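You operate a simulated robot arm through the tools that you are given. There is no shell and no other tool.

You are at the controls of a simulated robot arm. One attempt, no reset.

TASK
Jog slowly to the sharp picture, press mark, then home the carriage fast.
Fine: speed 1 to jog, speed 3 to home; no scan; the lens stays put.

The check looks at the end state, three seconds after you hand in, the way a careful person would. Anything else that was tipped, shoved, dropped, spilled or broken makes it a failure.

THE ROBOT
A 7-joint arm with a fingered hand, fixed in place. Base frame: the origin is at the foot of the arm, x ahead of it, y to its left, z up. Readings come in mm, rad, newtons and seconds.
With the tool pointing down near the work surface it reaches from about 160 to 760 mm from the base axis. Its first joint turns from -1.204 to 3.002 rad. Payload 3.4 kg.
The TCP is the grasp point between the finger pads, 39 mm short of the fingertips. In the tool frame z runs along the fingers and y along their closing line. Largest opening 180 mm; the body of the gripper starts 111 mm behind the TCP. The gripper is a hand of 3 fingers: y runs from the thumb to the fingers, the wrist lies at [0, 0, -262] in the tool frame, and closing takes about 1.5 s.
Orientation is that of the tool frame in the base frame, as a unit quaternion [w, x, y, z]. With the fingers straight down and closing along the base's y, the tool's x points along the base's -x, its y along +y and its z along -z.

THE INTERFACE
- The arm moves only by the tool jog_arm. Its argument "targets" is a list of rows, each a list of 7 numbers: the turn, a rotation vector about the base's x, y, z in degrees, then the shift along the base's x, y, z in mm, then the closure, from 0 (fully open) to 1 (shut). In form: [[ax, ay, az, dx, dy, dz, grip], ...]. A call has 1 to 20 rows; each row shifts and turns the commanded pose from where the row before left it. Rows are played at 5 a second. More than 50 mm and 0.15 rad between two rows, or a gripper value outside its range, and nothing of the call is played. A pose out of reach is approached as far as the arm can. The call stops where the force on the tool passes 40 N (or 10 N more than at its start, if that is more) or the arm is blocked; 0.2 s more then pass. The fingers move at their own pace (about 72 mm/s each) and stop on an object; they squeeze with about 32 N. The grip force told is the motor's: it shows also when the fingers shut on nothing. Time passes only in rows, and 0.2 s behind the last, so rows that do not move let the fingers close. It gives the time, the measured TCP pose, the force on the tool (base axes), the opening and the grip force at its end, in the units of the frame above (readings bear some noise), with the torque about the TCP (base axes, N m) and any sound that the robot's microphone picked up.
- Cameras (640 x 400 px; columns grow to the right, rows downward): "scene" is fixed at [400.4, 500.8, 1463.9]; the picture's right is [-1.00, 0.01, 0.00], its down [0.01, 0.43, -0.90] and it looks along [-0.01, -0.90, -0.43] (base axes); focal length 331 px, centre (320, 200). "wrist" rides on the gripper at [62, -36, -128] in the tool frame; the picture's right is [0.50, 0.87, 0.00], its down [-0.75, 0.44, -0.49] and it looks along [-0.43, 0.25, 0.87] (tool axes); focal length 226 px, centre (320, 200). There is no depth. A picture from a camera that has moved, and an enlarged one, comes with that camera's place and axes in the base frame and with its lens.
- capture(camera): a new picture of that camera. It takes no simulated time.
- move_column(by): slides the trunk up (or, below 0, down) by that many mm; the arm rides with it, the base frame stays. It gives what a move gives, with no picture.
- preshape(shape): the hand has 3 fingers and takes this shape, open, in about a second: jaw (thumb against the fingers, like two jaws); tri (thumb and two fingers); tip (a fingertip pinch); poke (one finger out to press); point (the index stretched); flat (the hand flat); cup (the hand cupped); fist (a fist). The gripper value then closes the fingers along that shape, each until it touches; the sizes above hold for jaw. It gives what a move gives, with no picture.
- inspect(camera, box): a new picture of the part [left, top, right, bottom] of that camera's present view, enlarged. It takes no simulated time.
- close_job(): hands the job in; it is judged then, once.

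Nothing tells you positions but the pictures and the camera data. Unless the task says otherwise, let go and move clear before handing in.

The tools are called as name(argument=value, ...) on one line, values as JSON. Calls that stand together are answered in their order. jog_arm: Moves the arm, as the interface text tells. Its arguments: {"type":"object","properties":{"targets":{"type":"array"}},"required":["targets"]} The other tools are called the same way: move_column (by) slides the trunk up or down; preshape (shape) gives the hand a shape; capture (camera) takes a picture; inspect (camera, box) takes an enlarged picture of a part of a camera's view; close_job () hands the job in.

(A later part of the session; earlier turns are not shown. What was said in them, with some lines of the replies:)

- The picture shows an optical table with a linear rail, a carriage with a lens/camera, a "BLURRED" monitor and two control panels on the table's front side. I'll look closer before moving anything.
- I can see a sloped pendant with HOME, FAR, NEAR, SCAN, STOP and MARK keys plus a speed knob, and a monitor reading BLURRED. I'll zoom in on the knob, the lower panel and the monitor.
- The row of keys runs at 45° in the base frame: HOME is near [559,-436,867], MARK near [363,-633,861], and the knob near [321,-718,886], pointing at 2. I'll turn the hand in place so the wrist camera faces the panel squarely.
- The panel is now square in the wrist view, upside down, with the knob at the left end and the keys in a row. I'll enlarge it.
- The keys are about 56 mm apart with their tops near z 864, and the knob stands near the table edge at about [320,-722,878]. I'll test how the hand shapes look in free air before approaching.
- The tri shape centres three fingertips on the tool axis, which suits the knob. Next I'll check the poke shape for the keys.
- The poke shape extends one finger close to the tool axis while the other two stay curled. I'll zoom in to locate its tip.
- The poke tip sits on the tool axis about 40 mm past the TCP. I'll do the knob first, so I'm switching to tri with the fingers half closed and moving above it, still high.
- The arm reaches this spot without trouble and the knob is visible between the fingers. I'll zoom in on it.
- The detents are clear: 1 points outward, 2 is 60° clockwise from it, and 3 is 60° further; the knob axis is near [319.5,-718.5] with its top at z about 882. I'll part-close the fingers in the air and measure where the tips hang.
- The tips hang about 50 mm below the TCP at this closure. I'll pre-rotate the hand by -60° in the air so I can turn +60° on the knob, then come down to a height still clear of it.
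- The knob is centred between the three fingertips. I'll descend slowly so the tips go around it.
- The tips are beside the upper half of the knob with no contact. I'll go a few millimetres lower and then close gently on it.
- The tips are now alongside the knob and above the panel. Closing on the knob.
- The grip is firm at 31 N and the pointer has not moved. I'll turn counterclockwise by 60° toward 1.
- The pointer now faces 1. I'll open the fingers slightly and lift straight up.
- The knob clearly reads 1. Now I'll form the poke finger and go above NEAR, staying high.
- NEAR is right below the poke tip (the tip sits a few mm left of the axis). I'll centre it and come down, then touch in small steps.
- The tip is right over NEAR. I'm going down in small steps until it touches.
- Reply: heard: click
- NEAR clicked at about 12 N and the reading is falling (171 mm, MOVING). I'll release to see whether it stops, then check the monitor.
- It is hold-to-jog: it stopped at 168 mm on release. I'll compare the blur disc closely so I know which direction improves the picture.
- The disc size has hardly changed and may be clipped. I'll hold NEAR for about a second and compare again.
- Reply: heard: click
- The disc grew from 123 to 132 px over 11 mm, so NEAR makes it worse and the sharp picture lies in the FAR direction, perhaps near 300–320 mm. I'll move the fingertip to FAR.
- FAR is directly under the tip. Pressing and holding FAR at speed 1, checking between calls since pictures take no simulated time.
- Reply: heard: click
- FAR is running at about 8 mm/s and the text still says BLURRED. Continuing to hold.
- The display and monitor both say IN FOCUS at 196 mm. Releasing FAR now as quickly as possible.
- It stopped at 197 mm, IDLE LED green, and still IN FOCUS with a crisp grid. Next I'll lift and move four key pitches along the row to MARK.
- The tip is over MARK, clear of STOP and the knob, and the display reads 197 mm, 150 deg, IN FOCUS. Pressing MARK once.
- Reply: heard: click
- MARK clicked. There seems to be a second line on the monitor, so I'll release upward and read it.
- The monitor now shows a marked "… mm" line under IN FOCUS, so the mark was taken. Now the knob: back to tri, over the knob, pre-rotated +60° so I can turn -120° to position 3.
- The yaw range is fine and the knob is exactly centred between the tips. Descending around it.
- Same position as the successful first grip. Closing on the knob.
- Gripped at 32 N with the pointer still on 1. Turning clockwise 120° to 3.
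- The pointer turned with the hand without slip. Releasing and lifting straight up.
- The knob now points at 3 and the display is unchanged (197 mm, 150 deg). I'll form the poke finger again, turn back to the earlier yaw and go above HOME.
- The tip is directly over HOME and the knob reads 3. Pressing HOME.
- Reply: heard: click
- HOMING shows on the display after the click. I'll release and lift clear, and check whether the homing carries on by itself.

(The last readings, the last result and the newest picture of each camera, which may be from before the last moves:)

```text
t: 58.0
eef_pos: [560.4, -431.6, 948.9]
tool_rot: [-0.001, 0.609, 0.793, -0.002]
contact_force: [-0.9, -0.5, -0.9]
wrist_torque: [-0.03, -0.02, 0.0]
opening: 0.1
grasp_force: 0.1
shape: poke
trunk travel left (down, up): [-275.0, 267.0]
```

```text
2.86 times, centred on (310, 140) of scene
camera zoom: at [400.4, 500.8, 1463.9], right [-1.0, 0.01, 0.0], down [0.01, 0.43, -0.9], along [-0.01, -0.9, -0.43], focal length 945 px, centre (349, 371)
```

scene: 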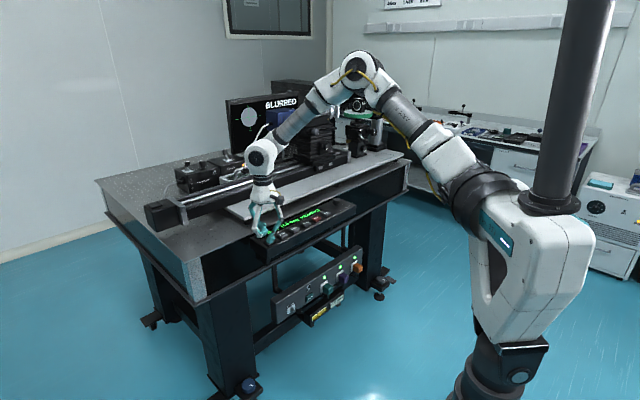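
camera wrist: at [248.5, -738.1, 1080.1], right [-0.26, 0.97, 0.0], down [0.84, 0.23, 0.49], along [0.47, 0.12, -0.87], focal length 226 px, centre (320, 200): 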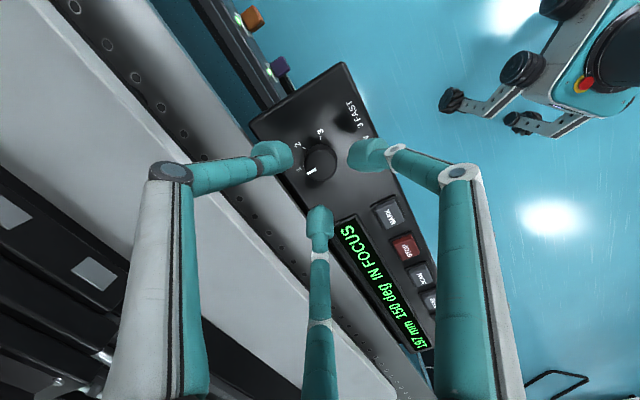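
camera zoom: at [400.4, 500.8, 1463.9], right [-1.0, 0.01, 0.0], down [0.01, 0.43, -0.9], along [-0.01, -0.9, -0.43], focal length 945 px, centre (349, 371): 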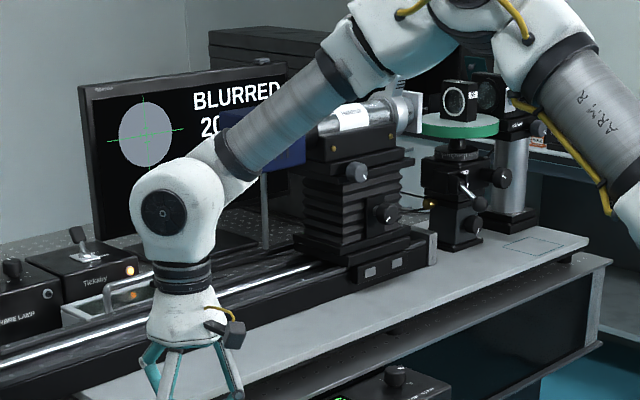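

Homing continues on its own ("--- mm … HOMING"). I'll lift clear of the panel while it runs, then check the result.

jog_arm(targets=[[0, 0, 0, 0, 0, 25, 0], [0, 0, 0, -10, 10, 25, 0], [0, 0, 0, -20, 20, 25, 0], [0, 0, 0, -25, 25, 25, 0], [0, 0, 0, -25, 25, 20, 0], [0, 0, 0, -25, 25, 20, 0], [0, 0, 0, -25, 25, 0, 0], [0, 0, 0, 0, 0, 0, 0], [0, 0, 0, 0, 0, 0, 0]])

inspect(camera="scene", box=[245, 190, 365, 265])

inspect(camera="scene", box=[200, 70, 420, 210])

capture(camera="scene")

```text
t: 60.0
eef_pos: [435.7, -318.3, 1090.1]
tool_rot: [-0.005, 0.605, 0.796, 0.001]
contact_force: [-0.4, -0.3, -0.4]
wrist_torque: [0.02, -0.06, 0.04]
opening: 0.1
grasp_force: 0.0
shape: poke
out of reach, approached as far as the arm can: row 7
trunk travel left (down, up): [-275.0, 267.0]
```

```text
5.33 times, centred on (305, 228) of scene
camera zoom: at [400.4, 500.8, 1463.9], right [-1.0, 0.01, 0.0], down [0.01, 0.43, -0.9], along [-0.01, -0.9, -0.43], focal length 1764 px, centre (400, 53)
```

zoom: 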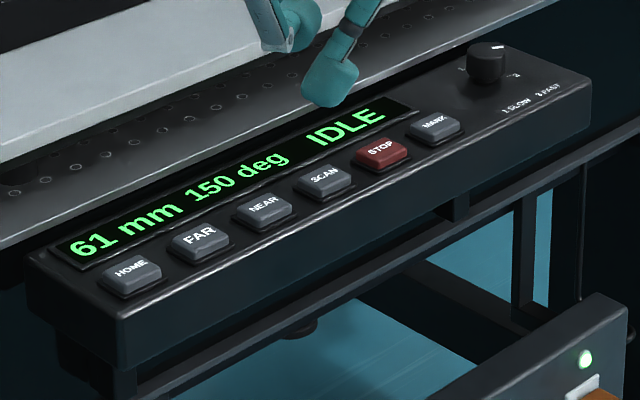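

```text
2.86 times, centred on (310, 140) of scene
camera zoom: at [400.4, 500.8, 1463.9], right [-1.0, 0.01, 0.0], down [0.01, 0.43, -0.9], along [-0.01, -0.9, -0.43], focal length 945 px, centre (349, 371)
```

zoom: 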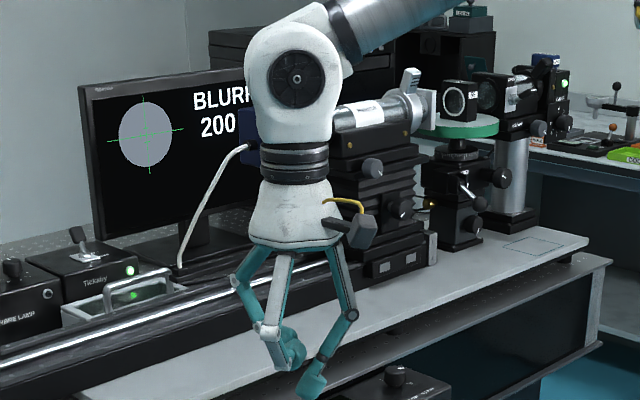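

```text
taken
```

scene: 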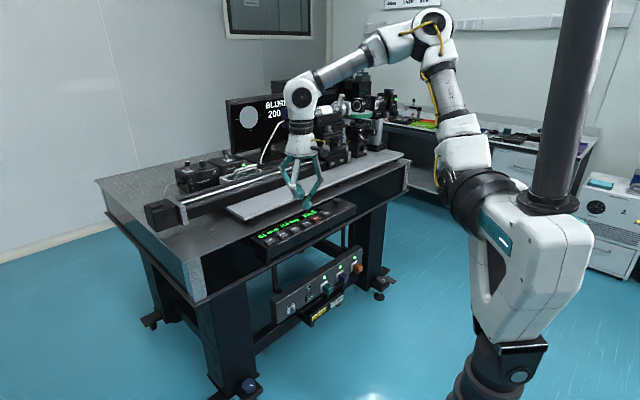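

Homing finished: the panel reads 61 mm, 150 deg, IDLE, and the monitor carries a "200 …" mark line. I'll move the hand out of the line of sight to read everything properly.

jog_arm(targets=[[0, 0, 0, -30, -5, 5, 0], [0, 0, 0, -30, -10, 5, 0], [0, 0, 0, -30, -15, 5, 0], [0, 0, 0, -30, -15, 5, 0], [0, 0, 0, -30, -10, 5, 0], [0, 0, 0, -20, 0, 0, 0], [0, 0, 0, 0, 0, 0, 0]])

capture(camera="scene")

inspect(camera="scene", box=[215, 80, 345, 165])

inspect(camera="scene", box=[280, 80, 420, 180])

inspect(camera="scene", box=[245, 190, 365, 265])

```text
t: 61.6
eef_pos: [265.1, -380.5, 1115.3]
tool_rot: [-0.002, 0.609, 0.793, -0.003]
contact_force: [0.5, 0.6, -0.1]
wrist_torque: [-0.01, 0.04, 0.05]
opening: 0.0
grasp_force: 0.1
shape: poke
trunk travel left (down, up): [-275.0, 267.0]
```

```text
taken
```

scene: 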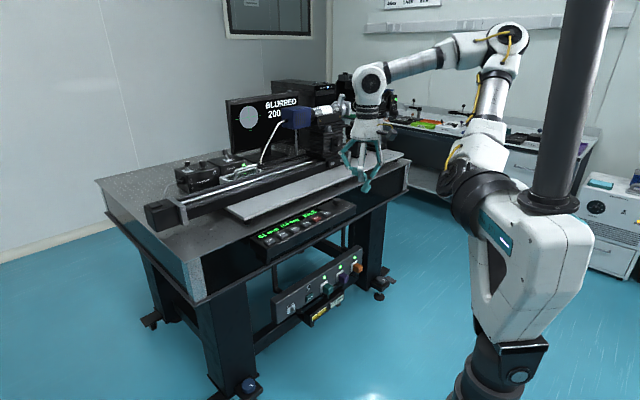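

```text
4.71 times, centred on (280, 122) of scene
camera zoom: at [400.4, 500.8, 1463.9], right [-1.0, 0.01, 0.0], down [0.01, 0.43, -0.9], along [-0.01, -0.9, -0.43], focal length 1556 px, centre (508, 565)
```

zoom: 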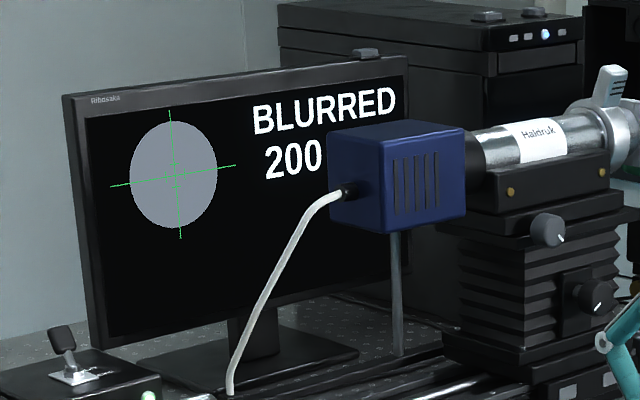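

```text
4.00 times, centred on (350, 130) of scene
camera zoom: at [400.4, 500.8, 1463.9], right [-1.0, 0.01, 0.0], down [0.01, 0.43, -0.9], along [-0.01, -0.9, -0.43], focal length 1323 px, centre (200, 480)
```

zoom: 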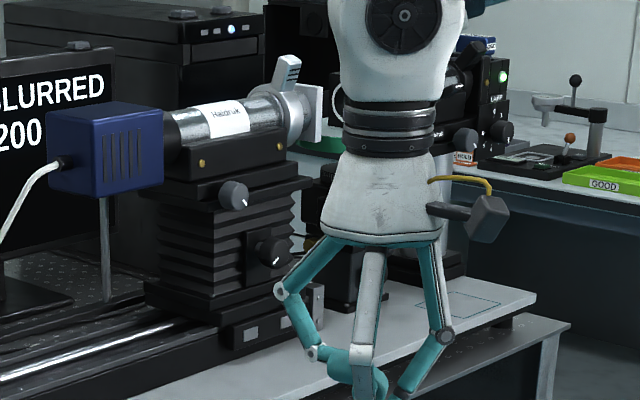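

```text
5.33 times, centred on (305, 228) of scene
camera zoom: at [400.4, 500.8, 1463.9], right [-1.0, 0.01, 0.0], down [0.01, 0.43, -0.9], along [-0.01, -0.9, -0.43], focal length 1764 px, centre (400, 53)
```

zoom: 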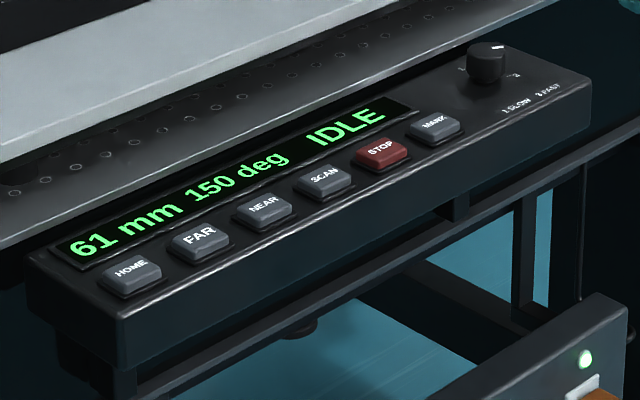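

The carriage sits at the right end of the rail, the knob is on 3, and the mark line reads 200. The hand still hides the rail end, so I'll move a bit further out to check it and the whole bench.

jog_arm(targets=[[0, 0, 0, -30, 10, 5, 0], [0, 0, 0, -30, 10, 5, 0], [0, 0, 0, -30, 10, 5, 0], [0, 0, 0, -20, 10, 5, 0], [0, 0, 0, 0, 0, 0, 0]])

capture(camera="scene")

inspect(camera="scene", box=[280, 80, 420, 180])

inspect(camera="scene", box=[270, 240, 380, 335])

inspect(camera="scene", box=[315, 190, 365, 222])

capture(camera="wrist")

```text
t: 62.8
eef_pos: [152.3, -341.0, 1134.8]
tool_rot: [-0.001, 0.609, 0.793, -0.002]
contact_force: [-0.1, 0.8, 0.1]
wrist_torque: [-0.01, 0.02, 0.01]
opening: 0.2
grasp_force: 0.0
shape: poke
trunk travel left (down, up): [-275.0, 267.0]
```

```text
taken
```

scene: 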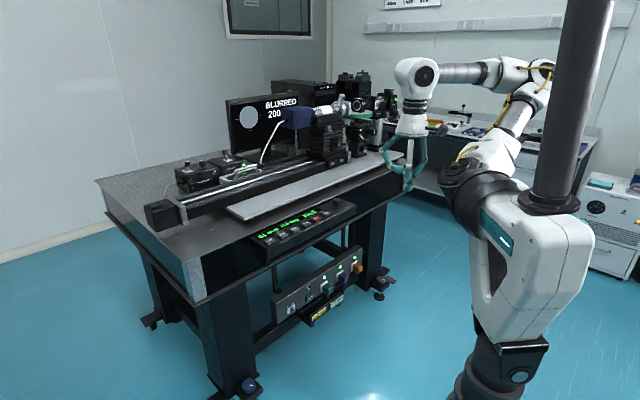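

```text
4.00 times, centred on (350, 130) of scene
camera zoom: at [400.4, 500.8, 1463.9], right [-1.0, 0.01, 0.0], down [0.01, 0.43, -0.9], along [-0.01, -0.9, -0.43], focal length 1323 px, centre (200, 480)
```

zoom: 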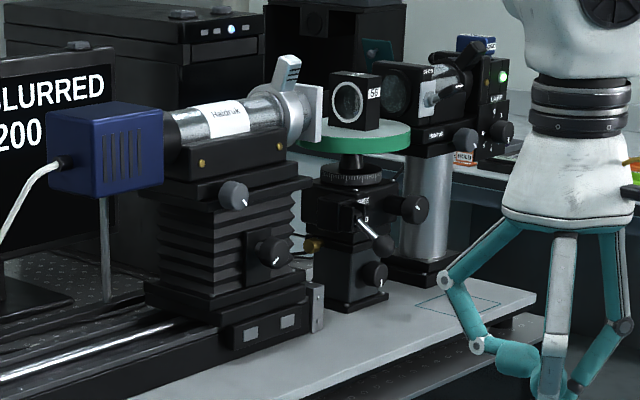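

```text
4.21 times, centred on (325, 288) of scene
camera zoom: at [400.4, 500.8, 1463.9], right [-1.0, 0.01, 0.0], down [0.01, 0.43, -0.9], along [-0.01, -0.9, -0.43], focal length 1392 px, centre (299, -168)
```

zoom: 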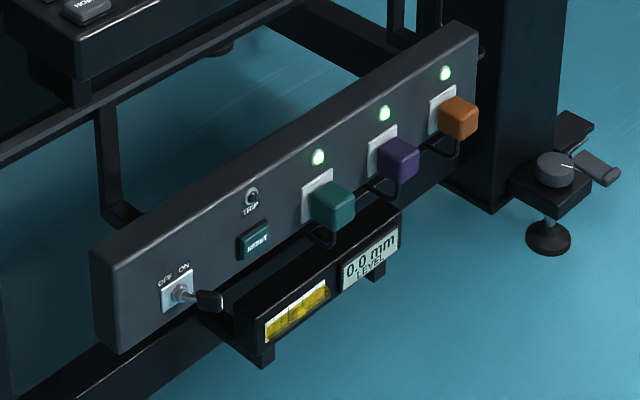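

```text
12.50 times, centred on (340, 206) of scene
camera zoom: at [400.4, 500.8, 1463.9], right [-1.0, 0.01, 0.0], down [0.01, 0.43, -0.9], along [-0.01, -0.9, -0.43], focal length 4133 px, centre (70, 125)
```

zoom: 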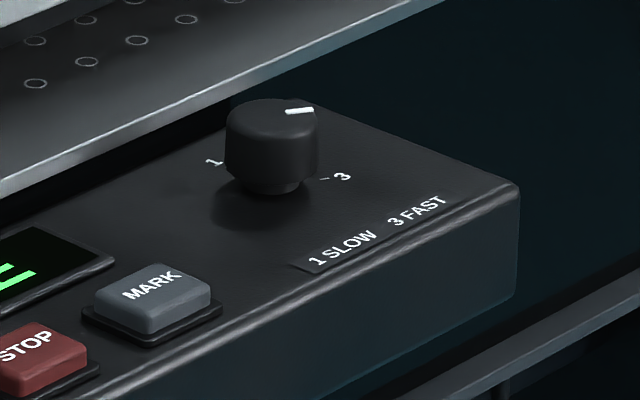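

```text
taken
camera wrist: at [101.5, -290.2, 1261.6], right [0.71, 0.71, 0.0], down [0.62, -0.61, 0.49], along [0.34, -0.35, -0.87], focal length 226 px, centre (320, 200)
```

wrist: 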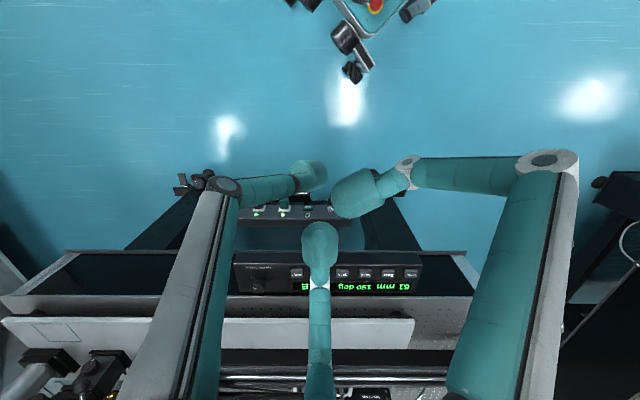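

Everything checks out: the carriage is homed at the rail end (IDLE), the lens angle is still 150 deg, the knob is on 3, and the mark line is on the monitor. The interlock lights and level reading are unchanged and the hand is clear, so I'm handing in.

close_job()

```text
The job is handed in.
```

I set the speed knob to 1 and jogged with FAR until the monitor showed IN FOCUS with a crisp grid. It stopped at 197 mm on the panel. I pressed MARK once there, turned the knob to 3 and pressed HOME. The job is handed in, but I have no result from the check yet.

- **Carriage:** it ran home on its own and sits at the rail end. The panel reads 61 mm, IDLE. I take 61 mm to be the home reading, because the carriage is against the end of its travel and no error is showing.
- **Mark:** after MARK, the monitor added a line starting "200", while the panel read 197 mm. I don't know why they differ, and part of that line was hidden from view.
- **First jog direction:** I tried NEAR first. It took the carriage from 176 to 157 mm and made the picture worse, so I switched to FAR.
- **Not touched:** I did not press SCAN. The panel still reads 150 deg, as at the start, and the lower panel's lights and 0.0 mm level reading have not changed.

The hand is clear of the bench. It is still in the poke shape.
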